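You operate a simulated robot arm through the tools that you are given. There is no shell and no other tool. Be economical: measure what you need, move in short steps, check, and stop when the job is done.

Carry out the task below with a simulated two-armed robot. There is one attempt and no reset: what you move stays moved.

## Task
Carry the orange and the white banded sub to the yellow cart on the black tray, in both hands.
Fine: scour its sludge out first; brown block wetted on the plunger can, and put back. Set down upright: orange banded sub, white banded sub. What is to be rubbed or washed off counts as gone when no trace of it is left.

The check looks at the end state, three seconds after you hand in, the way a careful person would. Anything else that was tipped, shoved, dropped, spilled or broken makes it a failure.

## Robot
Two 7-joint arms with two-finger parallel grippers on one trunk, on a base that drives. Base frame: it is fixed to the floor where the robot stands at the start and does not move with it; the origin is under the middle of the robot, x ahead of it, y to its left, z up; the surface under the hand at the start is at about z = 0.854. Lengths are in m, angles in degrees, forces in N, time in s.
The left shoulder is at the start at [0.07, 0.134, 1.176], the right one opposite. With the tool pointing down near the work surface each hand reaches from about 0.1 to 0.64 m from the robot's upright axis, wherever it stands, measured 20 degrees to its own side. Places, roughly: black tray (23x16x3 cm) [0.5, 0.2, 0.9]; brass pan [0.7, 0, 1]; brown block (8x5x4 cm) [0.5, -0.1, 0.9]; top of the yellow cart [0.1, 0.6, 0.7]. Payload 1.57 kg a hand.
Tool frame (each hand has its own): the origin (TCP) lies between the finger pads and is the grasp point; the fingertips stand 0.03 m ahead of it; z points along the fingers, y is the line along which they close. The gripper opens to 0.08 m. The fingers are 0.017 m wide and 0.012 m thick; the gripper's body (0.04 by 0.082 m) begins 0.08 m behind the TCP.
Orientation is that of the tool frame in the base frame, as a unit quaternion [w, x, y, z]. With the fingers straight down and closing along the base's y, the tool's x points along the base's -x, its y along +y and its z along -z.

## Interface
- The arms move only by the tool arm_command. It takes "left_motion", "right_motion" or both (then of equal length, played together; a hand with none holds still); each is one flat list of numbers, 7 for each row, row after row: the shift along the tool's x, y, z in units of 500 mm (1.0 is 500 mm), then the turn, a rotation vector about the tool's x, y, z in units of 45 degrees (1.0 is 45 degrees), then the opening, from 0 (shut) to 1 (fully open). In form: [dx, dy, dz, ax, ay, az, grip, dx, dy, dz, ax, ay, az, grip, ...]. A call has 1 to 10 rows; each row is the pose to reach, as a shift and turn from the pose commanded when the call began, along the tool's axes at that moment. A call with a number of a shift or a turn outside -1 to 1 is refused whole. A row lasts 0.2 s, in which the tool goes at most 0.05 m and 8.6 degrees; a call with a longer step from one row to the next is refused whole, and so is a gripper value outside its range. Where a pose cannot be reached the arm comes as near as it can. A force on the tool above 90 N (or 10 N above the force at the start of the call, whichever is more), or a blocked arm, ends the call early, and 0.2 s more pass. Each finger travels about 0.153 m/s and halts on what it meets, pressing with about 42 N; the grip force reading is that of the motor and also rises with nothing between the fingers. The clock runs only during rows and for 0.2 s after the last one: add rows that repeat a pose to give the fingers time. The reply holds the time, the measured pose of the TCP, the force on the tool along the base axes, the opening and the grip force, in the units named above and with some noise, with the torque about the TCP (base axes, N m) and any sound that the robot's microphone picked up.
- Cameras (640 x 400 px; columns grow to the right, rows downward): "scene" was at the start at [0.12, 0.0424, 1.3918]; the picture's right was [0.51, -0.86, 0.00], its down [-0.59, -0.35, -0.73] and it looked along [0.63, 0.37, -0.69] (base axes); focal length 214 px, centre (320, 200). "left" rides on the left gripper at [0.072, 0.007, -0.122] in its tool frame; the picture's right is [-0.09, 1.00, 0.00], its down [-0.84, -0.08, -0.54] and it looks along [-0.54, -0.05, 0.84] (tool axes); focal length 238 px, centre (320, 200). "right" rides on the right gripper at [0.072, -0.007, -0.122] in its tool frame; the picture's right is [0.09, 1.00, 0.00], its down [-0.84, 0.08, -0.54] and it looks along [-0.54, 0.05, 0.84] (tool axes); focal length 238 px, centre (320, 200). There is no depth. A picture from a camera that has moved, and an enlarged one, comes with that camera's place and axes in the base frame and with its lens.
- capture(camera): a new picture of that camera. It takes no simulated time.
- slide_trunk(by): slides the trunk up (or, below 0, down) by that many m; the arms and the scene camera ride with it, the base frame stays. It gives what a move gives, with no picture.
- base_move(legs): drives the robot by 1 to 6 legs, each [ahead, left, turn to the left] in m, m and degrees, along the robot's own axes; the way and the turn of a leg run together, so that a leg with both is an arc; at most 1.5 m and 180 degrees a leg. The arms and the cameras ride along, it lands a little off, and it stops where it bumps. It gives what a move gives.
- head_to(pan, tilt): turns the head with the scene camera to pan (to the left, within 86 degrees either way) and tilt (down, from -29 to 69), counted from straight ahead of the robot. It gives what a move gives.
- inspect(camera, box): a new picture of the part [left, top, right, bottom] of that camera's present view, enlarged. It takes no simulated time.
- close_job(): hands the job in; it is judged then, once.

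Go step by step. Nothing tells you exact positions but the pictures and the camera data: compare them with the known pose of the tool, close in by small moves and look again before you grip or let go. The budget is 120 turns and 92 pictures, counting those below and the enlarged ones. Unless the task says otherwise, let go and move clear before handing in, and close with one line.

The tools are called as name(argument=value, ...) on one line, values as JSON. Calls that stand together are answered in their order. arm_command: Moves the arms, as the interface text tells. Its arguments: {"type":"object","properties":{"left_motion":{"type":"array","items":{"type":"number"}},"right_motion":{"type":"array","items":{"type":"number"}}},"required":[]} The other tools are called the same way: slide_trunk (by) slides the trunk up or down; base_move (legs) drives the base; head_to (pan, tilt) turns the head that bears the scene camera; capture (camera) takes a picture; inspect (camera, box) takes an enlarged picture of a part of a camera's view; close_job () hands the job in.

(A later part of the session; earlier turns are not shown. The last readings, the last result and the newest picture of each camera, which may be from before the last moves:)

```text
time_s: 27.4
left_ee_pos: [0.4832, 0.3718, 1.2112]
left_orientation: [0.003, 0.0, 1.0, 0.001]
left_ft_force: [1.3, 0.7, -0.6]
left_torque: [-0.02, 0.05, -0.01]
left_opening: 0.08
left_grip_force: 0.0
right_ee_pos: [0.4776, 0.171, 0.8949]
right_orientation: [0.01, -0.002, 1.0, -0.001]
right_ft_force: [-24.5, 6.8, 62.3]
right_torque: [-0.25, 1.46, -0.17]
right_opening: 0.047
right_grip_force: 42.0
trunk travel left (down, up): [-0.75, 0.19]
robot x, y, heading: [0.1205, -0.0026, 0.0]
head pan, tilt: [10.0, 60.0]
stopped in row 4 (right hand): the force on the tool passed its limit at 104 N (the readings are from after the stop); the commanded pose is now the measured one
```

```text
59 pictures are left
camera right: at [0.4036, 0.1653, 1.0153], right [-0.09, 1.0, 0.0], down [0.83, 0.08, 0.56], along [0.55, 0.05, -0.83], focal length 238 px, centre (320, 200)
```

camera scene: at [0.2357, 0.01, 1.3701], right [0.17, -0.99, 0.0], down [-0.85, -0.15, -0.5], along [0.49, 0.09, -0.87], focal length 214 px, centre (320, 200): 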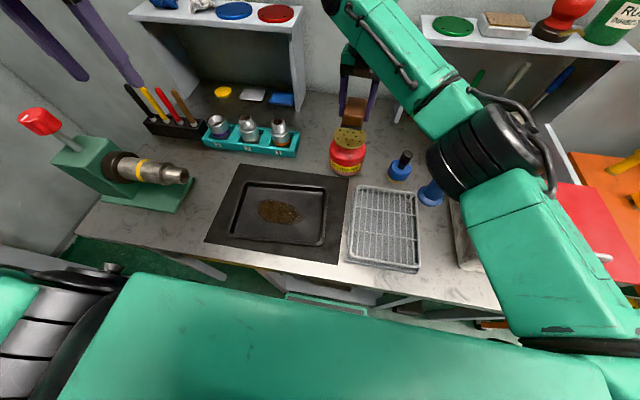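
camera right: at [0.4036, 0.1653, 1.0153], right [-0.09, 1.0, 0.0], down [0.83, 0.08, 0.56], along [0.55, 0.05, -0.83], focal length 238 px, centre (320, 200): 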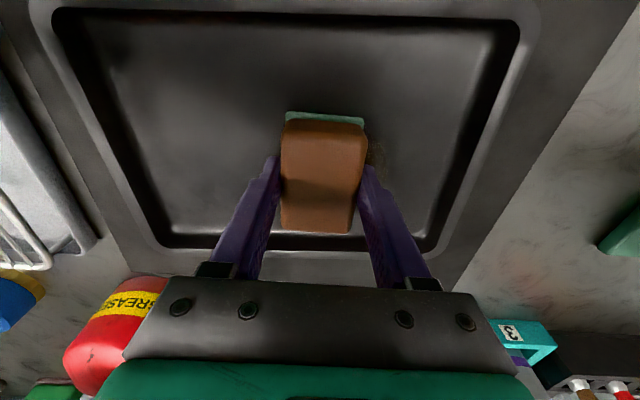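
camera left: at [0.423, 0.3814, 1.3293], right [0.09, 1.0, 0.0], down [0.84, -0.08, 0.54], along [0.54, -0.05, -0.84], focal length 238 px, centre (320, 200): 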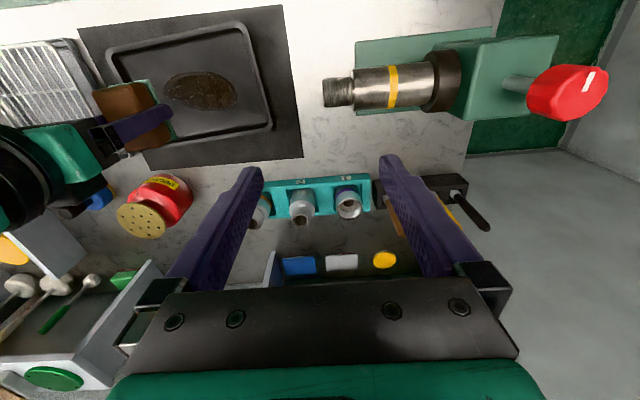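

The pressing state got frozen in by each stop, so I lift clear to reset and look.

arm_command(right_motion=[0, 0, -0.03, 0, 0.028, 0, 0.4, 0, 0, -0.07, 0, 0.028, 0, 0.4, 0, 0, -0.1, 0, 0.028, 0, 0.4, 0, 0, -0.1, 0, 0.028, 0, 0.4])

inspect(camera="left", box=[40, 0, 300, 180])

```text
time_s: 28.6
left_ee_pos: [0.4977, 0.3732, 1.2058]
left_orientation: [-0.001, 0.001, 1.0, -0.001]
left_ft_force: [-0.1, -0.5, 0.6]
left_torque: [0.01, -0.01, -0.01]
left_opening: 0.0801
left_grip_force: 0.1
right_ee_pos: [0.5026, 0.1513, 0.927]
right_orientation: [-0.006, 0.023, 0.999, -0.024]
right_ft_force: [0.2, 0.3, 0.3]
right_torque: [0.04, 0.01, 0.02]
right_opening: 0.0474
right_grip_force: 42.7
trunk travel left (down, up): [-0.75, 0.19]
robot x, y, heading: [0.1208, -0.0044, -0.2]
head pan, tilt: [10.0, 60.0]
stopped in row 4 (right hand): the arm was blocked; the commanded pose is now the measured one
```

```text
2.22 times, centred on (170, 90) of left
camera zoom: at [0.4247, 0.38, 1.3283], right [0.09, 1.0, 0.0], down [0.84, -0.08, 0.54], along [0.54, -0.05, -0.84], focal length 530 px, centre (653, 444)
```

zoom: 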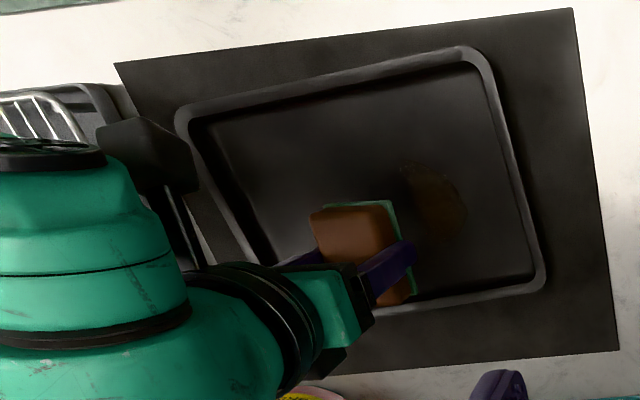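

The right arm is against a limit on this side of the tray ("blocked"). I'll set the block down in the tray nearer the middle and let the left arm scour the left end; first move back and level.

arm_command(right_motion=[0.02, -0.025, 0, -0.03, -0.008, -0.03, 0.4, 0.042, -0.05, 0, -0.061, -0.015, -0.059, 0.4, 0.063, -0.073, 0, -0.061, -0.015, -0.059, 0.4, 0.063, -0.073, 0.025, -0.061, -0.015, -0.059, 0.4, 0.063, -0.073, 0.045, -0.061, -0.015, -0.059, 0.4, 0.063, -0.073, 0.045, -0.061, -0.015, -0.059, 0.4])

capture(camera="left")

```text
time_s: 30.0
left_ee_pos: [0.496, 0.3738, 1.2067]
left_orientation: [-0.001, 0.001, 1.0, -0.001]
left_ft_force: [-1.1, -0.6, 0.1]
left_torque: [-0.01, -0.02, -0.02]
left_opening: 0.08
left_grip_force: 0.1
right_ee_pos: [0.4647, 0.1177, 0.9069]
right_orientation: [-0.002, -0.002, 1.0, 0.001]
right_ft_force: [0.9, 0.3, -0.7]
right_torque: [0.01, -0.04, 0.02]
right_opening: 0.0467
right_grip_force: 41.9
trunk travel left (down, up): [-0.75, 0.19]
robot x, y, heading: [0.1224, -0.0023, -0.1]
head pan, tilt: [10.0, 60.0]
```

```text
57 pictures are left
camera left: at [0.4233, 0.3807, 1.3284], right [0.09, 1.0, 0.0], down [0.84, -0.08, 0.54], along [0.54, -0.05, -0.84], focal length 238 px, centre (320, 200)
```

left: 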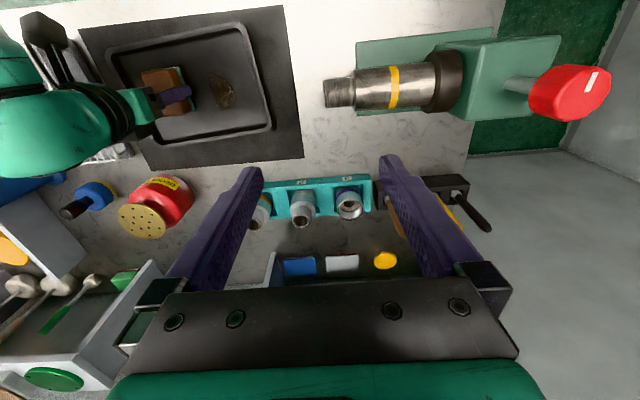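

Lower, release, and retreat the right hand up and to the right.

arm_command(right_motion=[0, 0, 0.01, 0, 0, 0, 0.4, 0, 0, 0.016, 0, 0, 0, 0.4, 0, 0, 0.016, 0, 0, 0, 0.4, 0, 0, 0.016, 0, 0, 0, 0.9, 0, 0, 0.016, 0, 0, 0, 0.9, 0, 0, 0.016, 0, 0, 0, 0.9])

arm_command(right_motion=[0, 0, -0.08, 0, 0, 0, 0.9, 0, 0, -0.17, 0, 0, 0, 0.9, 0, 0, -0.26, 0, 0, 0, 0.9, 0, -0.09, -0.28, 0, 0, 0, 0.9, 0, -0.18, -0.3, 0, 0, 0, 0.9, 0, -0.27, -0.32, 0, 0, 0, 0.9, 0, -0.36, -0.34, 0, 0, 0, 0.9, 0, -0.44, -0.36, 0, 0, 0, 0.9])

capture(camera="left")

inspect(camera="scene", box=[180, 110, 380, 270])

```text
time_s: 31.4
left_ee_pos: [0.4956, 0.373, 1.2054]
left_orientation: [-0.001, 0.002, 1.0, -0.001]
left_ft_force: [-0.5, -0.5, 0.0]
left_torque: [0.02, -0.01, 0.01]
left_opening: 0.0799
left_grip_force: 0.0
right_ee_pos: [0.466, 0.1189, 0.8978]
right_orientation: [-0.002, -0.004, 1.0, 0.002]
right_ft_force: [0.5, -0.3, 0.1]
right_torque: [0.03, -0.02, 0.0]
right_opening: 0.0717
right_grip_force: 0.1
trunk travel left (down, up): [-0.75, 0.19]
robot x, y, heading: [0.1224, 0.0005, -0.4]
head pan, tilt: [10.0, 60.0]
```

```text
time_s: 33.2
left_ee_pos: [0.4942, 0.3719, 1.2081]
left_orientation: [0.0, 0.001, 1.0, 0.0]
left_ft_force: [0.5, -0.1, -0.5]
left_torque: [-0.04, -0.01, -0.01]
left_opening: 0.0799
left_grip_force: 0.1
right_ee_pos: [0.4687, -0.1033, 1.0788]
right_orientation: [-0.002, -0.004, 1.0, 0.003]
right_ft_force: [1.2, -0.8, -1.1]
right_torque: [0.04, -0.01, -0.01]
right_opening: 0.072
right_grip_force: 0.1
trunk travel left (down, up): [-0.75, 0.19]
robot x, y, heading: [0.1215, -0.0014, -0.1]
head pan, tilt: [10.0, 60.0]
```

```text
56 pictures are left
camera left: at [0.4224, 0.3788, 1.3293], right [0.09, 1.0, 0.0], down [0.84, -0.08, 0.54], along [0.54, -0.05, -0.84], focal length 238 px, centre (320, 200)
```

left: 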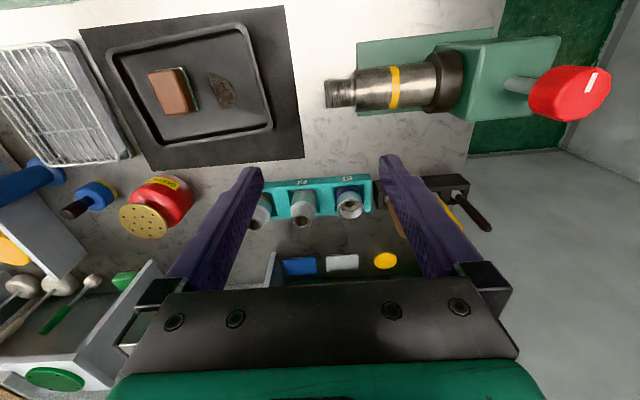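

```text
2.50 times, centred on (280, 190) of scene
camera zoom: at [0.2355, 0.0081, 1.3702], right [0.17, -0.99, 0.0], down [-0.85, -0.15, -0.5], along [0.49, 0.09, -0.87], focal length 536 px, centre (420, 225)
```

zoom: 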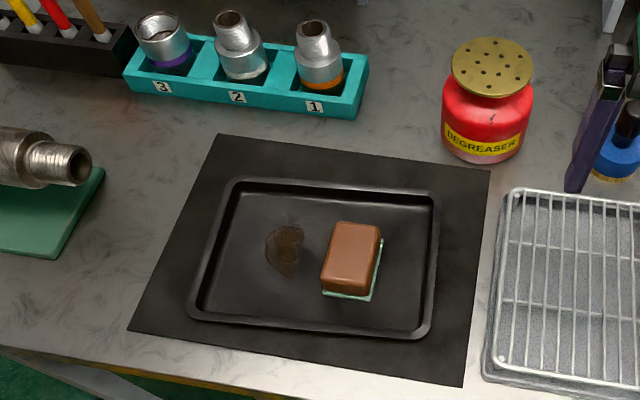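

The block stands upright in the tray at about (0.466, 0.119). I bring the left hand over it.

arm_command(left_motion=[0.007, -0.063, 0.03, 0, 0, 0, 1, 0.014, -0.126, 0.07, 0, 0, 0, 1, 0.021, -0.19, 0.12, 0, 0, 0, 1, 0.028, -0.253, 0.17, 0, 0, 0, 1, 0.035, -0.316, 0.22, 0, 0, 0, 1, 0.042, -0.38, 0.27, 0, 0, 0, 1, 0.049, -0.443, 0.33, 0, 0, 0, 1, 0.056, -0.506, 0.4, 0, 0, 0, 1, 0.056, -0.506, 0.4, 0, 0, 0, 1])

capture(camera="left")

```text
time_s: 35.2
left_ee_pos: [0.4674, 0.1253, 1.0008]
left_orientation: [-0.001, 0.001, 1.0, -0.001]
left_ft_force: [-0.6, -0.2, 0.2]
left_torque: [0.0, -0.02, 0.0]
left_opening: 0.0799
left_grip_force: 0.1
right_ee_pos: [0.469, -0.1019, 1.0795]
right_orientation: [-0.002, -0.004, 1.0, 0.002]
right_ft_force: [0.0, -0.2, -0.2]
right_torque: [0.0, -0.01, 0.06]
right_opening: 0.072
right_grip_force: 0.1
trunk travel left (down, up): [-0.75, 0.19]
robot x, y, heading: [0.1213, 0.0002, -0.2]
head pan, tilt: [10.0, 60.0]
```

```text
54 pictures are left
camera left: at [0.3954, 0.1315, 1.1238], right [0.09, 1.0, 0.0], down [0.84, -0.08, 0.54], along [0.54, -0.05, -0.84], focal length 238 px, centre (320, 200)
```

left: 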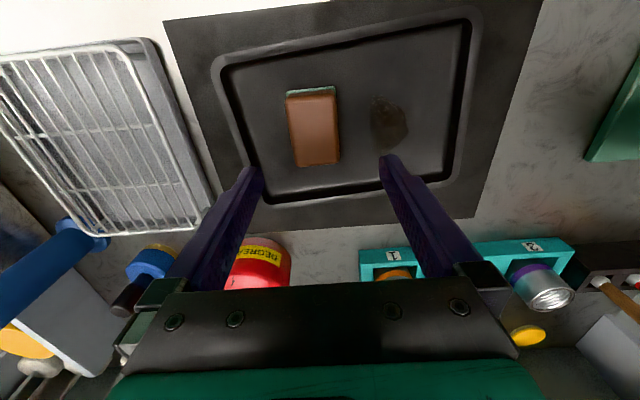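

Block top centre is at about (0.462, 0.119). I descend over it and close.

arm_command(left_motion=[0.01, -0.013, 0.06, 0, 0, 0, 1, 0.01, -0.013, 0.12, 0, 0, 0, 1, 0.01, -0.013, 0.17, 0, 0, 0, 1, 0.01, -0.013, 0.197, 0, 0, 0, 1, 0.01, -0.013, 0.197, 0, 0, 0, 1, 0.01, -0.013, 0.197, 0, 0, 0, 0.6, 0.01, -0.013, 0.197, 0, 0, 0, 0.4, 0.01, -0.013, 0.197, 0, 0, 0, 0.4])

capture(camera="left")

```text
time_s: 37.0
left_ee_pos: [0.4605, 0.1165, 0.9085]
left_orientation: [-0.001, 0.001, 1.0, -0.001]
left_ft_force: [0.9, 0.0, -0.1]
left_torque: [0.04, 0.0, -0.01]
left_opening: 0.0472
left_grip_force: 41.6
right_ee_pos: [0.4707, -0.1021, 1.0793]
right_orientation: [-0.002, -0.003, 1.0, 0.001]
right_ft_force: [-0.4, 0.2, -0.6]
right_torque: [0.0, -0.01, 0.0]
right_opening: 0.0721
right_grip_force: 0.1
trunk travel left (down, up): [-0.75, 0.19]
robot x, y, heading: [0.1211, -0.0009, -0.2]
head pan, tilt: [10.0, 60.0]
```

```text
53 pictures are left
camera left: at [0.3881, 0.123, 1.0299], right [0.09, 1.0, 0.0], down [0.84, -0.08, 0.54], along [0.54, -0.05, -0.84], focal length 238 px, centre (320, 200)
```

left: 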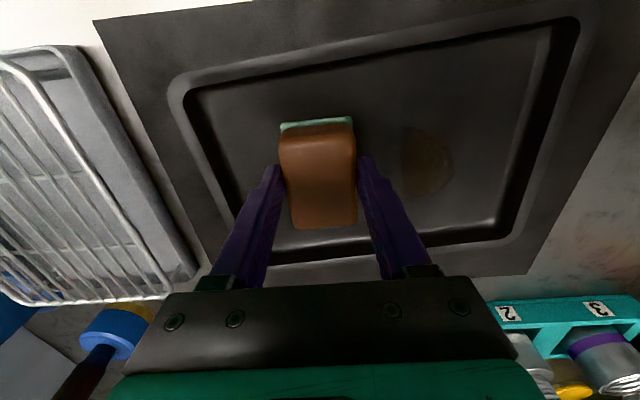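

The left hand has the block. I stroke with light pressure over the remaining patch (y≈0.18–0.22, x≈0.45–0.505).

arm_command(left_motion=[-0.01, 0.0, 0.008, 0, 0, 0, 0.4, -0.03, 0.03, 0.008, 0, 0, 0, 0.4, -0.03, 0.07, 0.008, 0, 0, 0, 0.4, -0.03, 0.11, 0.008, 0, 0, 0, 0.4, -0.03, 0.15, 0.008, 0, 0, 0, 0.4, -0.03, 0.19, 0.008, 0, 0, 0, 0.4, -0.03, 0.15, 0.008, 0, 0, 0, 0.4, -0.03, 0.11, 0.008, 0, 0, 0, 0.4])

capture(camera="left")

```text
time_s: 38.8
left_ee_pos: [0.4745, 0.1713, 0.9053]
left_orientation: [0.0, 0.0, 1.0, 0.001]
left_ft_force: [0.0, 14.2, 32.6]
left_torque: [0.34, -0.44, 0.16]
left_opening: 0.0471
left_grip_force: 41.9
right_ee_pos: [0.467, -0.1037, 1.0812]
right_orientation: [0.001, -0.004, 1.0, 0.002]
right_ft_force: [-0.5, 0.1, -0.1]
right_torque: [0.0, 0.02, -0.05]
right_opening: 0.0722
right_grip_force: 0.0
trunk travel left (down, up): [-0.75, 0.19]
robot x, y, heading: [0.1253, -0.003, -0.3]
head pan, tilt: [10.0, 60.0]
```

```text
52 pictures are left
camera left: at [0.4029, 0.1773, 1.0267], right [0.09, 1.0, 0.0], down [0.84, -0.08, 0.54], along [0.54, -0.05, -0.84], focal length 238 px, centre (320, 200)
```

left: 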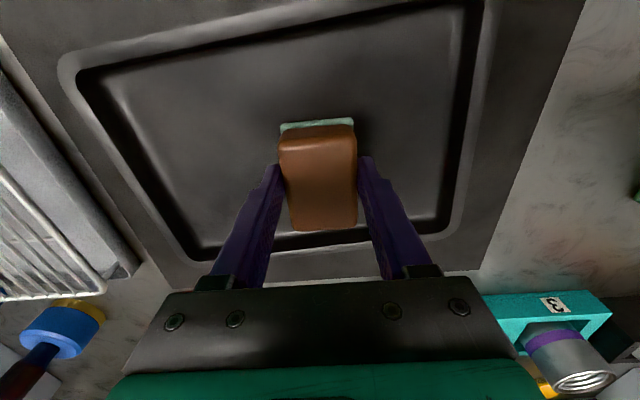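

Left part looks clean. A few more passes with x offsets over the whole patch, then lift and inspect.

arm_command(left_motion=[0.02, 0.02, 0, 0, 0, 0, 0.4, 0.03, 0.05, 0, 0, 0, 0, 0.4, 0.03, 0.07, 0, 0, 0, 0, 0.4, 0.01, 0.075, 0, 0, 0, 0, 0.4, -0.02, 0.07, 0, 0, 0, 0, 0.4, -0.02, 0.03, 0, 0, 0, 0, 0.4, -0.02, -0.01, 0, 0, 0, 0, 0.4, -0.02, -0.05, 0, 0, 0, 0, 0.4, -0.02, -0.09, 0, 0, 0, 0, 0.4, -0.02, -0.13, 0, 0, 0, 0, 0.4])

arm_command(left_motion=[0.03, 0, 0, 0, 0, 0, 0.4, 0.04, 0.04, 0, 0, 0, 0, 0.4, 0.04, 0.08, 0, 0, 0, 0, 0.4, 0.04, 0.12, 0, 0, 0, 0, 0.4, 0.03, 0.08, 0, 0, 0, 0, 0.4, 0.03, 0.04, 0, 0, 0, 0, 0.4, 0.02, 0, 0, 0, 0, 0, 0.4, 0.02, 0, -0.05, 0, 0, 0, 0.4, 0.02, 0, -0.14, 0, 0, 0, 0.4, 0.02, 0, -0.22, 0, 0, 0, 0.4])

capture(camera="left")

inspect(camera="right", box=[320, 0, 640, 200])

```text
time_s: 41.0
left_ee_pos: [0.4844, 0.105, 0.9043]
left_orientation: [0.002, 0.0, 1.0, 0.0]
left_ft_force: [0.3, 7.8, 22.4]
left_torque: [0.45, 0.06, 0.03]
left_opening: 0.0468
left_grip_force: 41.4
right_ee_pos: [0.4677, -0.1014, 1.0814]
right_orientation: [0.0, -0.004, 1.0, 0.001]
right_ft_force: [-0.2, 0.0, -0.7]
right_torque: [-0.02, 0.01, 0.0]
right_opening: 0.0721
right_grip_force: 0.0
trunk travel left (down, up): [-0.75, 0.19]
robot x, y, heading: [0.1196, -0.0018, -0.3]
head pan, tilt: [10.0, 60.0]
```

```text
time_s: 43.2
left_ee_pos: [0.4743, 0.1027, 1.0124]
left_orientation: [-0.002, 0.001, 1.0, -0.001]
left_ft_force: [-0.5, 0.0, -0.1]
left_torque: [0.0, 0.01, 0.0]
left_opening: 0.0473
left_grip_force: 41.6
right_ee_pos: [0.4709, -0.1035, 1.0801]
right_orientation: [-0.002, -0.004, 1.0, 0.003]
right_ft_force: [0.8, -0.1, 0.4]
right_torque: [-0.01, -0.03, 0.01]
right_opening: 0.0721
right_grip_force: 0.0
trunk travel left (down, up): [-0.75, 0.19]
robot x, y, heading: [0.1225, -0.0001, -0.3]
head pan, tilt: [10.0, 60.0]
```

```text
51 pictures are left
camera left: at [0.4023, 0.1096, 1.1352], right [0.09, 1.0, 0.0], down [0.84, -0.08, 0.54], along [0.54, -0.05, -0.84], focal length 238 px, centre (320, 200)
```

left: 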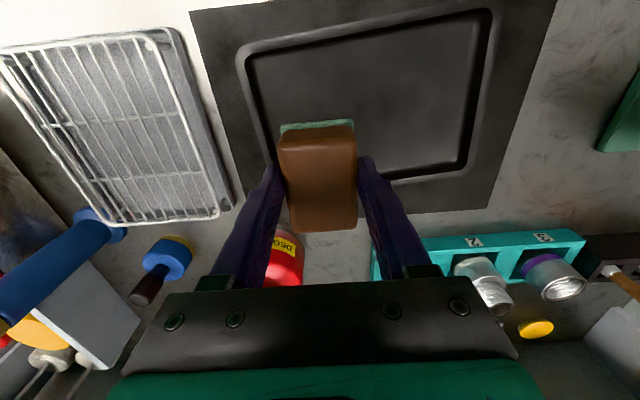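

```text
2.00 times, centred on (480, 100) of right
camera zoom: at [0.399, -0.11, 1.2017], right [-0.1, 1.0, 0.0], down [0.84, 0.08, 0.54], along [0.54, 0.06, -0.84], focal length 477 px, centre (0, 400)
```

zoom: 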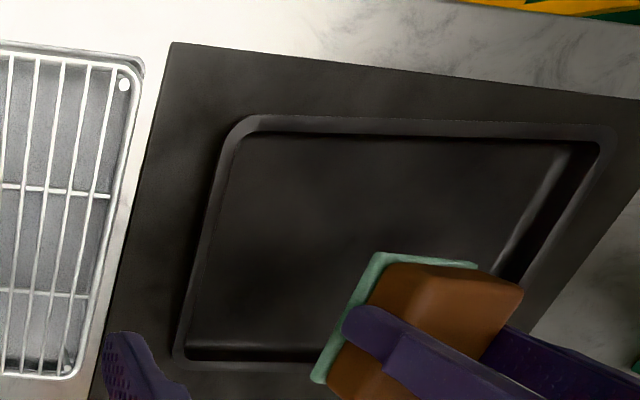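

The tray looks clean; I check enlarged for faint traces.

inspect(camera="left", box=[230, 0, 510, 190])

inspect(camera="scene", box=[200, 150, 350, 270])

```text
2.11 times, centred on (370, 95) of left
camera zoom: at [0.4023, 0.1096, 1.1352], right [0.09, 1.0, 0.0], down [0.84, -0.08, 0.54], along [0.54, -0.05, -0.84], focal length 502 px, centre (215, 421)
```

zoom: 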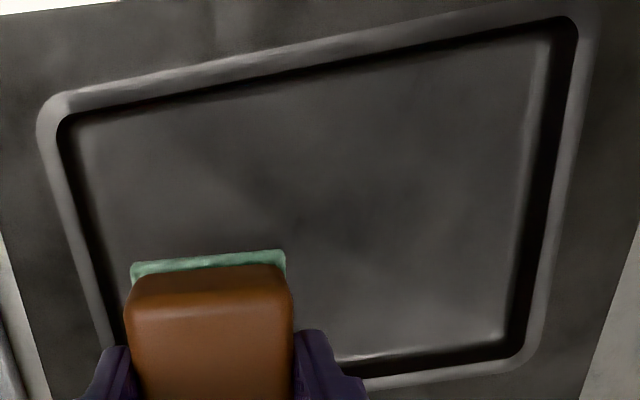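

```text
3.33 times, centred on (275, 210) of scene
camera zoom: at [0.2363, 0.0093, 1.37], right [0.17, -0.99, 0.0], down [-0.85, -0.15, -0.5], along [0.49, 0.09, -0.87], focal length 715 px, centre (470, 167)
```

zoom: 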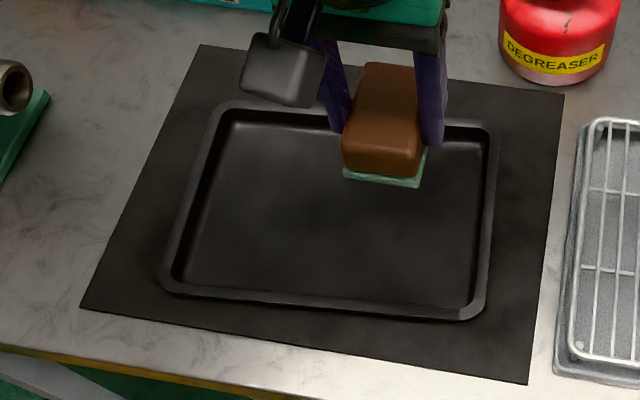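

No traces left. I clear the right arm up and outward so the left hand can put the block back on the rack.

arm_command(right_motion=[0, 0, -0.09, 0, 0, 0, 0.9, 0, 0, -0.18, 0, 0, 0, 0.9, 0, -0.05, -0.26, 0, 0, 0, 0.9, 0, -0.13, -0.3, 0, 0, 0, 0.9, 0, -0.22, -0.33, 0, 0, 0, 0.9, 0, -0.31, -0.34, 0, 0, 0, 0.9, 0, -0.4, -0.34, 0, 0, 0, 0.9, 0, -0.48, -0.34, 0, 0, 0, 0.9])

arm_command(left_motion=[0, -0.08, 0, 0, 0, 0, 0.4, -0.003, -0.16, 0, 0, 0, 0, 0.4, -0.006, -0.24, 0, 0, 0, 0, 0.4, -0.01, -0.32, 0, 0, 0, 0, 0.4, -0.012, -0.4, 0, 0, 0, 0, 0.4, -0.014, -0.44, 0, 0, 0.05, 0.4, -0.014, -0.44, 0, 0, 0, 0.1, 0.4])

capture(camera="left")

capture(camera="scene")

```text
time_s: 45.0
left_ee_pos: [0.4759, 0.1034, 1.0127]
left_orientation: [-0.001, 0.001, 1.0, 0.0]
left_ft_force: [0.9, -0.7, -0.9]
left_torque: [0.03, 0.02, 0.03]
left_opening: 0.0471
left_grip_force: 42.0
right_ee_pos: [0.4903, -0.3393, 1.2423]
right_orientation: [-0.003, -0.004, 1.0, 0.003]
right_ft_force: [0.3, -0.5, -0.2]
right_torque: [-0.01, 0.0, 0.01]
right_opening: 0.072
right_grip_force: 0.1
right hand out of reach, approached as far as the arm can: row 8
trunk travel left (down, up): [-0.75, 0.19]
robot x, y, heading: [0.121, 0.0012, -0.2]
head pan, tilt: [10.0, 60.0]
```

```text
refused: motion must hold 7 numbers for each row
```

```text
47 pictures are left
camera left: at [0.4041, 0.1091, 1.1347], right [0.09, 1.0, 0.0], down [0.84, -0.08, 0.54], along [0.54, -0.05, -0.84], focal length 238 px, centre (320, 200)
```

left: 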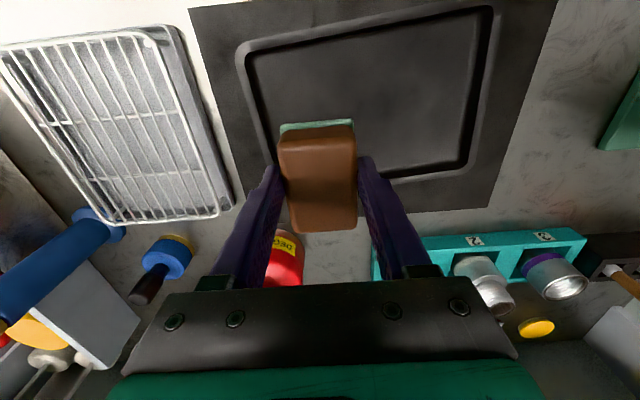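

```text
46 pictures are left
camera scene: at [0.2381, 0.0087, 1.3699], right [0.17, -0.99, 0.0], down [-0.85, -0.15, -0.5], along [0.49, 0.09, -0.87], focal length 214 px, centre (320, 200)
```

scene: 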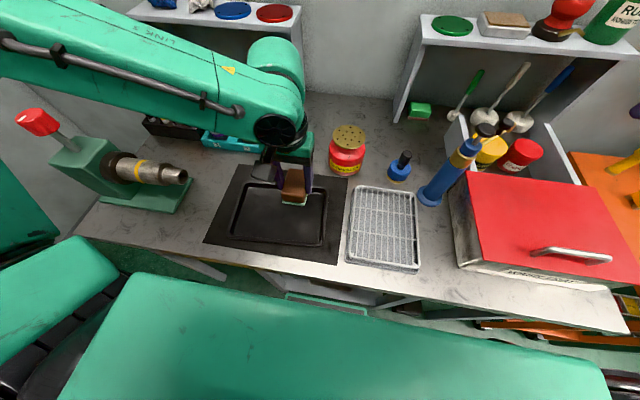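

I carry the block with the left hand over its old place on the rack.

arm_command(left_motion=[0, -0.08, 0, 0, 0, 0.03, 0.4, -0.003, -0.16, 0, 0, 0, 0.06, 0.4, -0.006, -0.24, 0, 0, 0, 0.09, 0.4, -0.01, -0.32, 0, 0, 0, 0.12, 0.4, -0.012, -0.4, 0, 0, 0, 0.15, 0.4, -0.014, -0.44, 0, 0, 0, 0.15, 0.4, -0.014, -0.44, 0, 0, 0, 0.15, 0.4])

capture(camera="left")

```text
time_s: 46.6
left_ee_pos: [0.4589, 0.0197, 1.0269]
left_orientation: [0.0, 0.06, 0.998, -0.001]
left_ft_force: [-0.7, 0.4, -0.5]
left_torque: [0.0, 0.03, -0.01]
left_opening: 0.0468
left_grip_force: 42.1
left hand out of reach, approached as far as the arm can: row 3, 4, 5, 6, 7
right_ee_pos: [0.4897, -0.3395, 1.243]
right_orientation: [-0.001, -0.003, 1.0, 0.004]
right_ft_force: [1.5, -0.4, -0.7]
right_torque: [0.0, 0.01, 0.0]
right_opening: 0.072
right_grip_force: 0.0
trunk travel left (down, up): [-0.75, 0.19]
robot x, y, heading: [0.1187, -0.0018, -0.3]
head pan, tilt: [10.0, 60.0]
```

```text
45 pictures are left
camera left: at [0.3885, 0.0346, 1.1477], right [0.21, 0.98, 0.0], down [0.82, -0.18, 0.54], along [0.53, -0.12, -0.84], focal length 238 px, centre (320, 200)
```

left: 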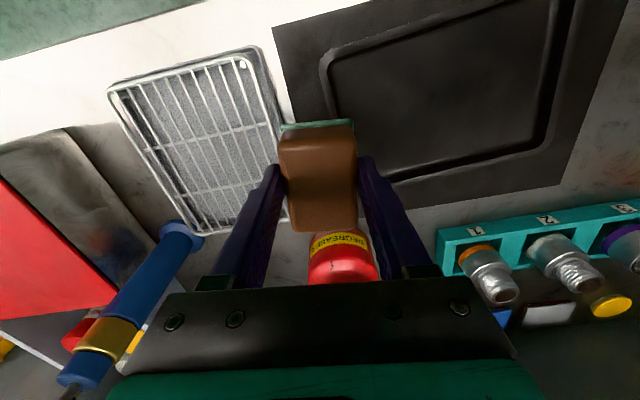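

Out of the left arm's reach. I'll hand over inside the tray instead: left hand moves back over the tray.

arm_command(left_motion=[0.016, 0.09, 0, 0, 0, -0.03, 0.4, 0.032, 0.18, 0, 0, 0, -0.06, 0.4, 0.048, 0.27, 0, 0, 0, -0.09, 0.4, 0.064, 0.36, 0, 0, 0, -0.12, 0.4, 0.079, 0.447, 0, 0, 0, -0.15, 0.4, 0.079, 0.447, 0, 0, 0, -0.15, 0.4])

```text
time_s: 48.0
left_ee_pos: [0.4496, 0.2484, 1.0269]
left_orientation: [-0.001, 0.0, 1.0, -0.001]
left_ft_force: [0.1, -0.6, -1.0]
left_torque: [0.0, -0.03, 0.0]
left_opening: 0.0471
left_grip_force: 42.1
right_ee_pos: [0.4904, -0.3394, 1.2429]
right_orientation: [-0.002, -0.003, 1.0, 0.002]
right_ft_force: [-0.2, 0.5, -0.5]
right_torque: [0.01, -0.01, 0.01]
right_opening: 0.072
right_grip_force: 0.0
trunk travel left (down, up): [-0.75, 0.19]
robot x, y, heading: [0.1232, 0.0022, -0.4]
head pan, tilt: [10.0, 60.0]
```

The limit resets the command to the measured pose. Now over (0.47, 0.11) and down to set the block.

arm_command(left_motion=[-0.013, -0.092, 0, 0, 0, 0, 0.4, -0.027, -0.185, 0, 0, 0, 0, 0.4, -0.04, -0.277, 0.02, 0, 0, 0, 0.4, -0.04, -0.277, 0.1, 0, 0, 0, 0.4, -0.04, -0.277, 0.18, 0, 0, 0, 0.4, -0.04, -0.277, 0.22, 0, 0, 0, 0.4, -0.04, -0.277, 0.236, 0, 0, 0, 0.4, -0.04, -0.277, 0.236, 0, 0, 0, 0.4])

```text
time_s: 49.8
left_ee_pos: [0.4658, 0.109, 0.907]
left_orientation: [-0.001, 0.001, 1.0, -0.001]
left_ft_force: [-0.4, 0.0, -1.4]
left_torque: [0.0, -0.01, 0.01]
left_opening: 0.0471
left_grip_force: 41.9
right_ee_pos: [0.4895, -0.3377, 1.2427]
right_orientation: [-0.001, -0.003, 1.0, 0.003]
right_ft_force: [0.6, -0.4, -0.4]
right_torque: [-0.03, -0.01, 0.0]
right_opening: 0.0719
right_grip_force: 0.0
trunk travel left (down, up): [-0.75, 0.19]
robot x, y, heading: [0.1221, -0.0002, -0.6]
head pan, tilt: [10.0, 60.0]
```

Release, then left hand up and out while the right comes back in afterwards.

arm_command(left_motion=[0, 0, 0.005, 0, 0, 0, 0.4, 0, 0, 0.005, 0, 0, 0, 0.9, 0, 0, 0.005, 0, 0, 0, 0.9, 0, 0, -0.08, 0, 0, 0, 0.9, 0, 0, -0.17, 0, 0, 0, 0.9, 0, 0.05, -0.25, 0, 0, 0, 0.9, 0, 0.14, -0.29, 0, 0, 0, 0.9, 0, 0.23, -0.33, 0, 0, 0, 0.9, 0, 0.32, -0.37, 0, 0, 0, 0.9, 0, 0.41, -0.41, 0, 0, 0, 0.9])

arm_command(right_motion=[0.005, 0.09, 0.02, 0, 0, 0, 1, 0.01, 0.18, 0.05, 0, 0, 0, 1, 0.02, 0.27, 0.08, 0, 0, 0, 1, 0.025, 0.36, 0.12, 0, 0, 0, 1, 0.03, 0.45, 0.16, 0, 0, 0, 1, 0.035, 0.54, 0.2, 0, 0, 0, 1, 0.04, 0.63, 0.24, 0, 0, 0, 1, 0.045, 0.72, 0.28, 0, 0, 0, 1, 0.05, 0.8, 0.33, 0, 0, 0, 1, 0.05, 0.88, 0.38, 0, 0, 0, 1])

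capture(camera="right")

```text
time_s: 52.0
left_ee_pos: [0.4648, 0.3187, 1.1108]
left_orientation: [-0.002, 0.001, 1.0, -0.003]
left_ft_force: [-0.2, -0.1, -0.1]
left_torque: [-0.05, -0.02, -0.01]
left_opening: 0.072
left_grip_force: 0.1
right_ee_pos: [0.4875, -0.3367, 1.2428]
right_orientation: [-0.001, -0.004, 1.0, 0.002]
right_ft_force: [-0.1, 0.8, -0.6]
right_torque: [-0.07, 0.0, 0.0]
right_opening: 0.072
right_grip_force: 0.1
trunk travel left (down, up): [-0.75, 0.19]
robot x, y, heading: [0.1224, -0.0028, 0.3]
head pan, tilt: [10.0, 60.0]
```

```text
time_s: 54.2
left_ee_pos: [0.4655, 0.3175, 1.1108]
left_orientation: [-0.001, 0.001, 1.0, -0.001]
left_ft_force: [0.1, 1.0, -0.5]
left_torque: [-0.03, 0.05, 0.02]
left_opening: 0.0719
left_grip_force: 0.1
right_ee_pos: [0.4573, 0.1027, 1.0516]
right_orientation: [-0.002, -0.003, 1.0, 0.001]
right_ft_force: [0.7, -0.1, -0.2]
right_torque: [-0.01, 0.03, -0.03]
right_opening: 0.0799
right_grip_force: 0.0
trunk travel left (down, up): [-0.75, 0.19]
robot x, y, heading: [0.1197, 0.0015, -0.3]
head pan, tilt: [10.0, 60.0]
```

```text
44 pictures are left
camera right: at [0.3856, 0.0965, 1.1734], right [-0.1, 1.0, 0.0], down [0.84, 0.08, 0.54], along [0.54, 0.06, -0.84], focal length 238 px, centre (320, 200)
```

right: 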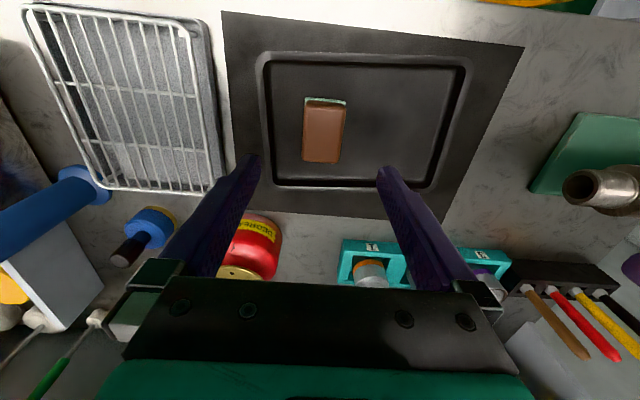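

Right hand is above the block; descend on it and grip.

arm_command(right_motion=[-0.01, 0.007, 0.08, 0, 0, 0, 1, -0.02, 0.015, 0.16, 0, 0, 0, 1, -0.02, 0.015, 0.24, 0, 0, 0, 1, -0.02, 0.015, 0.29, 0, 0, 0, 1, -0.02, 0.015, 0.29, 0, 0, 0, 1, -0.02, 0.015, 0.29, 0, 0, 0, 0.6, -0.02, 0.015, 0.29, 0, 0, 0, 0.4, -0.02, 0.015, 0.29, 0, 0, 0, 0.4, -0.02, 0.015, 0.2, 0, 0, 0, 0.4, -0.02, 0.015, 0.11, 0, 0, 0, 0.4])

```text
time_s: 56.4
left_ee_pos: [0.4636, 0.3171, 1.113]
left_orientation: [0.0, 0.001, 1.0, -0.001]
left_ft_force: [0.3, -0.3, -0.3]
left_torque: [-0.03, -0.01, -0.03]
left_opening: 0.0719
left_grip_force: 0.0
right_ee_pos: [0.4657, 0.1083, 0.9958]
right_orientation: [-0.002, -0.004, 1.0, 0.001]
right_ft_force: [-0.2, -0.7, -1.0]
right_torque: [-0.03, 0.04, -0.01]
right_opening: 0.0471
right_grip_force: 41.9
trunk travel left (down, up): [-0.75, 0.19]
robot x, y, heading: [0.1229, 0.0, -0.1]
head pan, tilt: [10.0, 60.0]
```

Block in the right hand. Carry over to its place on the rack and lower.

arm_command(right_motion=[-0.005, -0.09, 0, 0, 0, 0.03, 0.4, -0.01, -0.18, 0, 0, 0, 0.06, 0.4, -0.017, -0.27, 0, 0, 0, 0.09, 0.4, -0.023, -0.36, 0, 0, 0, 0.12, 0.4, -0.03, -0.45, 0, 0, 0, 0.15, 0.4, -0.03, -0.45, 0.06, 0, 0, 0.15, 0.4, -0.03, -0.45, 0.1, 0, 0, 0.15, 0.4, -0.03, -0.45, 0.11, 0, 0, 0.15, 0.4])

inspect(camera="scene", box=[320, 130, 450, 280])

```text
time_s: 58.2
left_ee_pos: [0.4647, 0.3175, 1.1131]
left_orientation: [-0.001, 0.001, 1.0, -0.001]
left_ft_force: [-0.1, 0.0, -0.2]
left_torque: [0.05, -0.02, -0.01]
left_opening: 0.0721
left_grip_force: 0.2
right_ee_pos: [0.4821, -0.1158, 0.9433]
right_orientation: [-0.001, 0.056, 0.998, 0.001]
right_ft_force: [1.7, -0.6, -0.7]
right_torque: [0.02, 0.0, 0.0]
right_opening: 0.0469
right_grip_force: 41.7
trunk travel left (down, up): [-0.75, 0.19]
robot x, y, heading: [0.1216, -0.0004, 0.1]
head pan, tilt: [10.0, 60.0]
```

```text
2.67 times, centred on (385, 205) of scene
camera zoom: at [0.2364, 0.0096, 1.3701], right [0.17, -0.99, 0.0], down [-0.85, -0.15, -0.5], along [0.49, 0.09, -0.87], focal length 572 px, centre (147, 187)
```

zoom: 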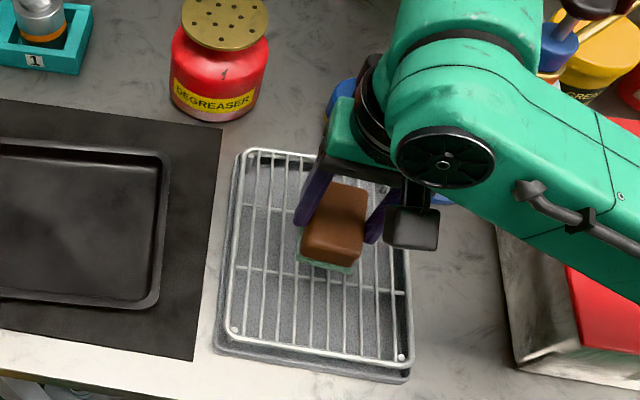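

Still above the rack. Lower in 2 mm steps until contact.

arm_command(right_motion=[0, 0, 0.005, 0, 0, 0, 0.4, 0, 0, 0.01, 0, 0, 0, 0.4, 0, 0, 0.014, 0, 0, 0, 0.4, 0, 0, 0.014, 0, 0, 0, 0.4])

```text
time_s: 59.2
left_ee_pos: [0.4616, 0.3176, 1.1133]
left_orientation: [0.0, 0.0, 1.0, -0.002]
left_ft_force: [-0.6, -1.0, -0.3]
left_torque: [-0.03, 0.0, 0.03]
left_opening: 0.0719
left_grip_force: 0.0
right_ee_pos: [0.4824, -0.1151, 0.9391]
right_orientation: [0.004, 0.057, 0.998, 0.002]
right_ft_force: [8.3, -2.2, 37.1]
right_torque: [-0.22, -0.26, -0.04]
right_opening: 0.0475
right_grip_force: 42.2
trunk travel left (down, up): [-0.75, 0.19]
robot x, y, heading: [0.1232, -0.0036, -0.2]
head pan, tilt: [10.0, 60.0]
```

Contact. Ease off, release, and rise.

arm_command(right_motion=[0, 0, -0.008, 0, 0, 0, 0.4, 0, 0, -0.008, 0, 0, 0, 0.9, 0, 0, -0.008, 0, 0, 0, 0.9, 0, 0, -0.008, 0, 0, 0, 0.9, 0, 0, -0.08, 0, 0, 0, 0.9, 0, 0, -0.17, 0, 0, 0, 0.9, 0, 0, -0.26, 0, 0, -0.07, 0.9, 0, 0, -0.35, 0, 0, -0.15, 0.9, 0, 0, -0.42, 0, 0, -0.15, 0.9])

capture(camera="scene")

capture(camera="left")

```text
time_s: 61.2
left_ee_pos: [0.4635, 0.3163, 1.1115]
left_orientation: [-0.001, 0.001, 1.0, -0.001]
left_ft_force: [-0.5, -0.7, -0.2]
left_torque: [0.01, -0.05, 0.03]
left_opening: 0.0719
left_grip_force: 0.0
right_ee_pos: [0.4827, -0.1112, 1.1473]
right_orientation: [-0.002, -0.004, 1.0, 0.002]
right_ft_force: [0.6, -0.2, 0.2]
right_torque: [-0.02, 0.01, 0.05]
right_opening: 0.0723
right_grip_force: 0.1
trunk travel left (down, up): [-0.75, 0.19]
robot x, y, heading: [0.1211, -0.0021, -0.2]
head pan, tilt: [10.0, 60.0]
```

```text
42 pictures are left
camera scene: at [0.2358, 0.0106, 1.3701], right [0.17, -0.99, 0.0], down [-0.85, -0.15, -0.5], along [0.49, 0.08, -0.87], focal length 214 px, centre (320, 200)
```

scene: 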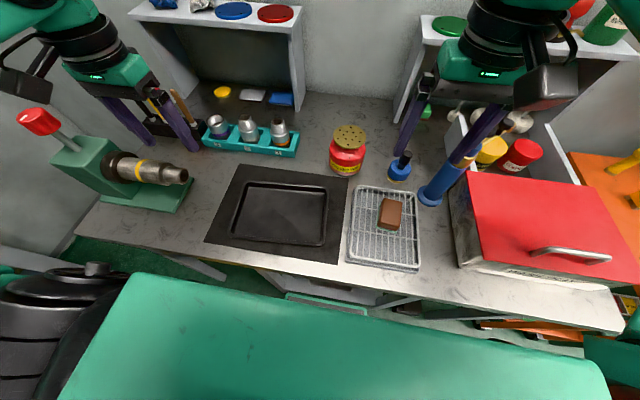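

```text
41 pictures are left
camera left: at [0.3927, 0.3243, 1.2343], right [0.09, 1.0, 0.0], down [0.84, -0.08, 0.54], along [0.54, -0.05, -0.84], focal length 238 px, centre (320, 200)
```

left: 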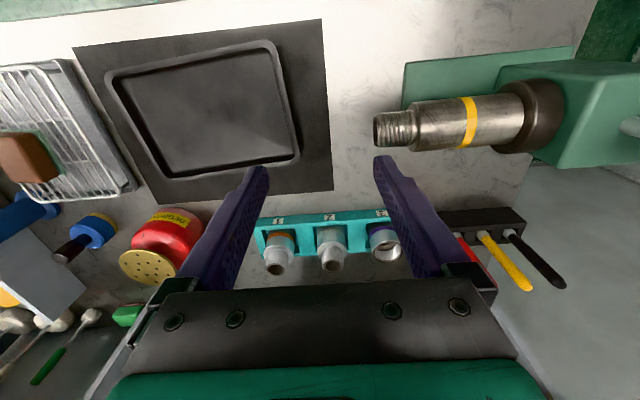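

Block is back on the rack. Now the subs: a closer look from the left hand camera.

inspect(camera="left", box=[240, 200, 410, 290])

inspect(camera="scene", box=[190, 90, 310, 170])

```text
3.76 times, centred on (325, 245) of left
camera zoom: at [0.3927, 0.3243, 1.2343], right [0.09, 1.0, 0.0], down [0.84, -0.08, 0.54], along [0.54, -0.05, -0.84], focal length 897 px, centre (301, 31)
```

zoom: 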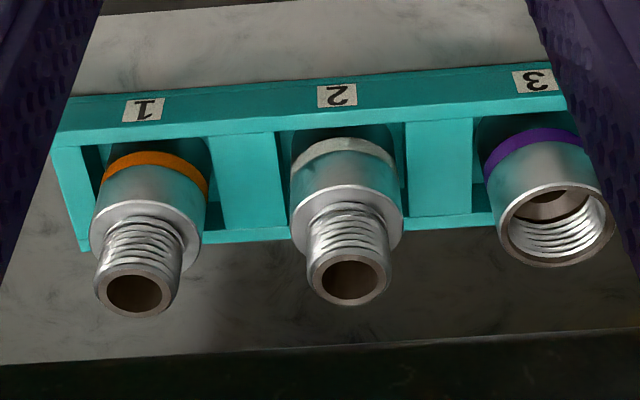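

```text
5.00 times, centred on (250, 130) of scene
camera zoom: at [0.2358, 0.0106, 1.3701], right [0.17, -0.99, 0.0], down [-0.85, -0.15, -0.5], along [0.49, 0.08, -0.87], focal length 1072 px, centre (670, 550)
```

zoom: 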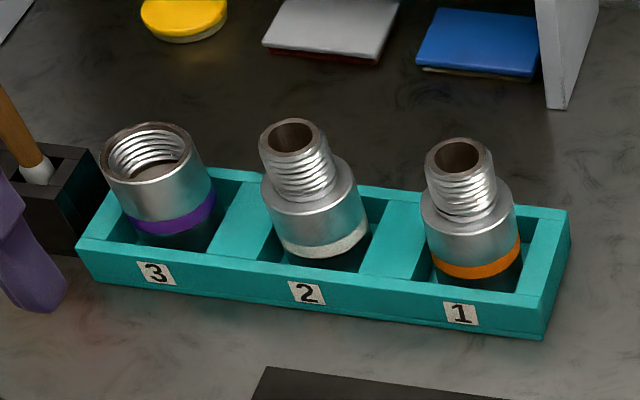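

Sub 1 (orange) top ≈(0.709, 0.216, 0.95), sub 2 (white) ≈(0.709, 0.316, 0.95). I bring the left hand over sub 1, aiming to grip the neck.

arm_command(left_motion=[-0.08, -0.033, 0.0, 0, 0, 0, 1, -0.16, -0.067, 0, 0, 0, 0, 1, -0.245, -0.1, 0, 0, 0, 0, 1, -0.327, -0.133, 0.02, 0, 0, 0, 1, -0.41, -0.167, 0.05, 0, 0, 0, 1, -0.491, -0.2, 0.09, 0, 0, 0, 1, -0.491, -0.2, 0.09, 0, 0, 0, 1])

capture(camera="left")

inspect(camera="scene", box=[190, 60, 330, 170])

```text
time_s: 62.8
left_ee_pos: [0.6847, 0.2222, 1.0655]
left_orientation: [0.001, 0.001, 1.0, -0.001]
left_ft_force: [0.0, 0.5, -0.1]
left_torque: [0.03, 0.01, -0.01]
left_opening: 0.0802
left_grip_force: 0.1
left hand out of reach, approached as far as the arm can: row 6, 7
right_ee_pos: [0.4815, -0.1123, 1.1458]
right_orientation: [-0.001, -0.004, 1.0, 0.003]
right_ft_force: [-0.4, -0.8, -0.1]
right_torque: [0.02, -0.01, 0.0]
right_opening: 0.0717
right_grip_force: 0.0
trunk travel left (down, up): [-0.75, 0.19]
robot x, y, heading: [0.1199, -0.0027, -0.1]
head pan, tilt: [10.0, 60.0]
```

```text
38 pictures are left
camera left: at [0.6119, 0.2294, 1.1869], right [0.09, 1.0, 0.0], down [0.84, -0.08, 0.54], along [0.54, -0.05, -0.84], focal length 238 px, centre (320, 200)
```

left: 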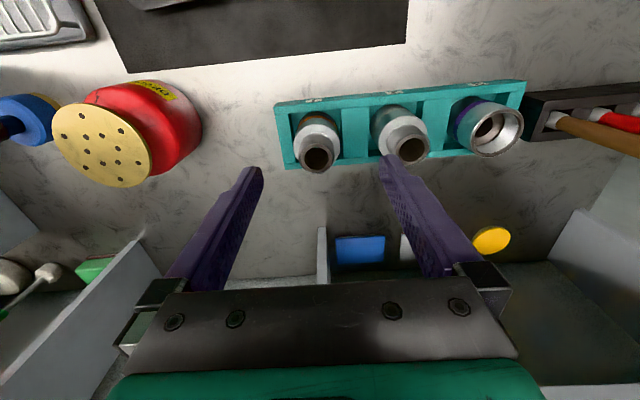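

```text
3.64 times, centred on (260, 115) of scene
camera zoom: at [0.2349, 0.0095, 1.3702], right [0.17, -0.99, 0.0], down [-0.85, -0.15, -0.5], along [0.49, 0.09, -0.87], focal length 780 px, centre (538, 509)
```

zoom: 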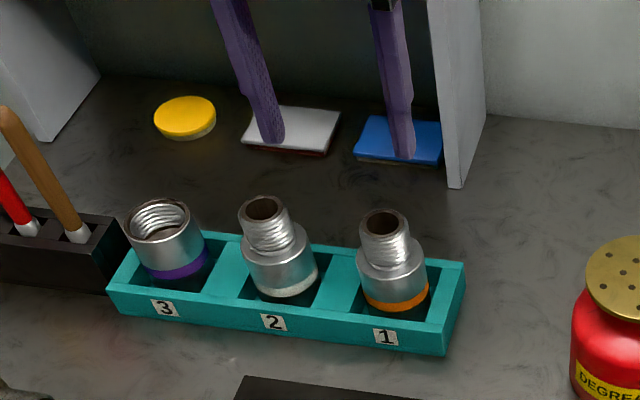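

Both sub positions are confirmed, but I need more reach: drive ahead 0.09 m.

base_move(legs=[[0.09, 0, 0]])

```text
time_s: 64.1
left_ee_pos: [0.7025, 0.2242, 1.0658]
left_orientation: [0.001, -0.002, 1.0, 0.0]
left_ft_force: [-0.4, -0.2, 0.2]
left_torque: [-0.01, -0.02, -0.01]
left_opening: 0.0803
left_grip_force: 0.1
right_ee_pos: [0.5025, -0.1103, 1.1476]
right_orientation: [0.001, -0.006, 1.0, 0.002]
right_ft_force: [0.3, 0.7, 0.0]
right_torque: [-0.02, -0.01, -0.03]
right_opening: 0.072
right_grip_force: 0.1
trunk travel left (down, up): [-0.75, 0.19]
robot x, y, heading: [0.1399, -0.003, -0.2]
head pan, tilt: [10.0, 60.0]
stopped in leg 1: the robot was blocked; the commanded pose is now the measured one
```

Blocked after 2 cm (base meets the table). I back off a touch and try lowering over sub 1, where the arm reaches further.

base_move(legs=[[-0.004, 0, 0]])

arm_command(left_motion=[-0.01, -0.01, 0.04, 0, 0, 0, 1, -0.02, -0.014, 0.08, 0, 0, 0, 1, -0.02, -0.014, 0.12, 0, 0, 0, 1, -0.02, -0.014, 0.15, 0, 0, 0, 1, -0.02, -0.014, 0.15, 0, 0, 0, 1])

capture(camera="left")

```text
time_s: 64.8
left_ee_pos: [0.7002, 0.2241, 1.0644]
left_orientation: [0.0, -0.002, 1.0, -0.001]
left_ft_force: [-0.5, 0.7, 0.4]
left_torque: [-0.01, 0.01, -0.01]
left_opening: 0.0797
left_grip_force: 0.1
right_ee_pos: [0.5002, -0.1099, 1.1463]
right_orientation: [-0.002, -0.005, 1.0, 0.0]
right_ft_force: [0.1, -0.7, 0.0]
right_torque: [0.02, 0.03, 0.01]
right_opening: 0.0718
right_grip_force: 0.1
trunk travel left (down, up): [-0.75, 0.19]
robot x, y, heading: [0.1347, -0.0023, 0.0]
head pan, tilt: [10.0, 60.0]
```

```text
time_s: 66.0
left_ee_pos: [0.6947, 0.2211, 0.9911]
left_orientation: [0.001, -0.002, 1.0, -0.001]
left_ft_force: [0.0, 0.8, -0.5]
left_torque: [0.02, -0.01, 0.0]
left_opening: 0.0801
left_grip_force: 0.0
left hand out of reach, approached as far as the arm can: row 1, 2, 3, 4, 5
right_ee_pos: [0.4993, -0.1109, 1.1463]
right_orientation: [-0.002, -0.004, 1.0, 0.002]
right_ft_force: [0.1, -0.9, -0.1]
right_torque: [0.01, -0.04, 0.03]
right_opening: 0.0723
right_grip_force: 0.1
trunk travel left (down, up): [-0.75, 0.19]
robot x, y, heading: [0.1383, -0.0025, 0.1]
head pan, tilt: [10.0, 60.0]
```

```text
36 pictures are left
camera left: at [0.6232, 0.2279, 1.1128], right [0.09, 1.0, 0.0], down [0.84, -0.07, 0.54], along [0.54, -0.05, -0.84], focal length 238 px, centre (320, 200)
```

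left: 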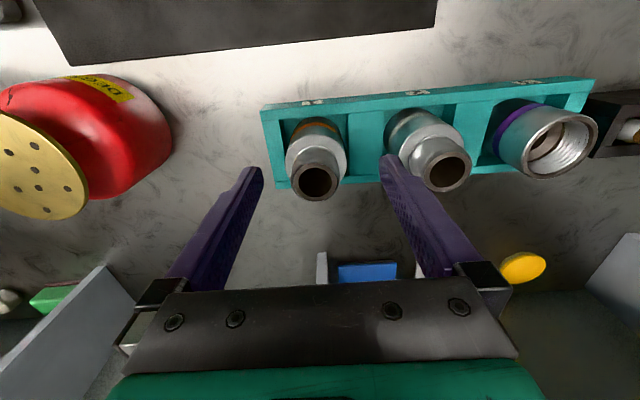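

Just out of reach upright. Tilting the hand 20° forward (fingers still closing along y) gains reach; I do that above sub 1.

arm_command(left_motion=[0, 0, 0, 0, -0.15, 0, 1, -0.01, -0.004, 0, 0, -0.3, 0, 1, -0.02, -0.008, 0, 0, -0.444, 0, 1, -0.029, -0.008, 0, 0, -0.444, 0, 1, -0.029, -0.008, 0, 0, -0.444, 0, 1])

capture(camera="left")

```text
time_s: 67.2
left_ee_pos: [0.7091, 0.2173, 0.9921]
left_orientation: [0.173, -0.002, 0.985, 0.0]
left_ft_force: [-0.2, -0.3, 0.2]
left_torque: [0.02, 0.02, -0.02]
left_opening: 0.0799
left_grip_force: 0.2
right_ee_pos: [0.4993, -0.11, 1.1464]
right_orientation: [-0.002, -0.005, 1.0, 0.001]
right_ft_force: [0.0, 0.4, -0.4]
right_torque: [-0.01, -0.01, -0.03]
right_opening: 0.0718
right_grip_force: 0.0
trunk travel left (down, up): [-0.75, 0.19]
robot x, y, heading: [0.1353, -0.0019, 0.1]
head pan, tilt: [10.0, 60.0]
```

```text
35 pictures are left
camera left: at [0.6001, 0.2244, 1.0816], right [0.08, 1.0, 0.03], down [0.6, -0.07, 0.8], along [0.8, -0.05, -0.6], focal length 238 px, centre (320, 200)
```

left: 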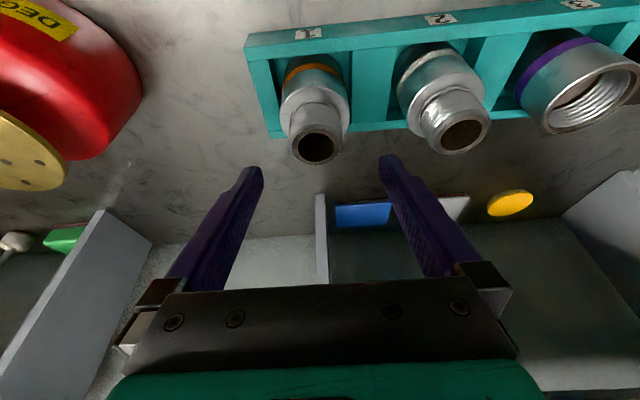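

Sub 1 is centred between the fingers. I lower along the vertical to the neck and close.

arm_command(left_motion=[0.015, -0.001, 0.04, 0, 0, 0, 1, 0.029, -0.001, 0.079, 0, 0, 0, 1, 0.029, -0.001, 0.079, 0, 0, 0, 1, 0.029, -0.001, 0.079, 0, 0, 0, 0.6, 0.029, -0.001, 0.079, 0, 0, 0, 0.35, 0.029, -0.001, 0.079, 0, 0, 0, 0.3, 0.029, -0.001, 0.079, 0, 0, 0, 0.3])

inspect(camera="scene", box=[190, 60, 330, 170])

```text
time_s: 68.8
left_ee_pos: [0.7078, 0.2168, 0.9501]
left_orientation: [0.176, 0.0, 0.984, -0.001]
left_ft_force: [1.4, -1.9, 8.1]
left_torque: [-0.02, 0.0, -0.03]
left_opening: 0.039
left_grip_force: 41.7
right_ee_pos: [0.4987, -0.1121, 1.1471]
right_orientation: [-0.001, -0.006, 1.0, 0.003]
right_ft_force: [-0.3, 0.2, 0.5]
right_torque: [0.02, 0.02, -0.02]
right_opening: 0.072
right_grip_force: 0.1
trunk travel left (down, up): [-0.75, 0.19]
robot x, y, heading: [0.1374, -0.0035, -0.1]
head pan, tilt: [10.0, 60.0]
```

```text
3.64 times, centred on (260, 115) of scene
camera zoom: at [0.2506, 0.0082, 1.3704], right [0.17, -0.98, 0.0], down [-0.85, -0.15, -0.5], along [0.49, 0.09, -0.87], focal length 780 px, centre (538, 509)
```

zoom: 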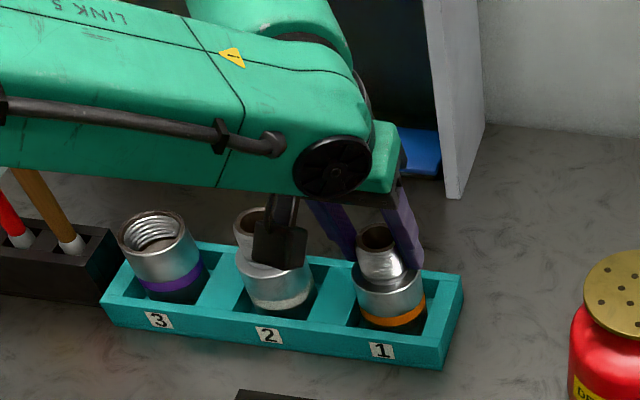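

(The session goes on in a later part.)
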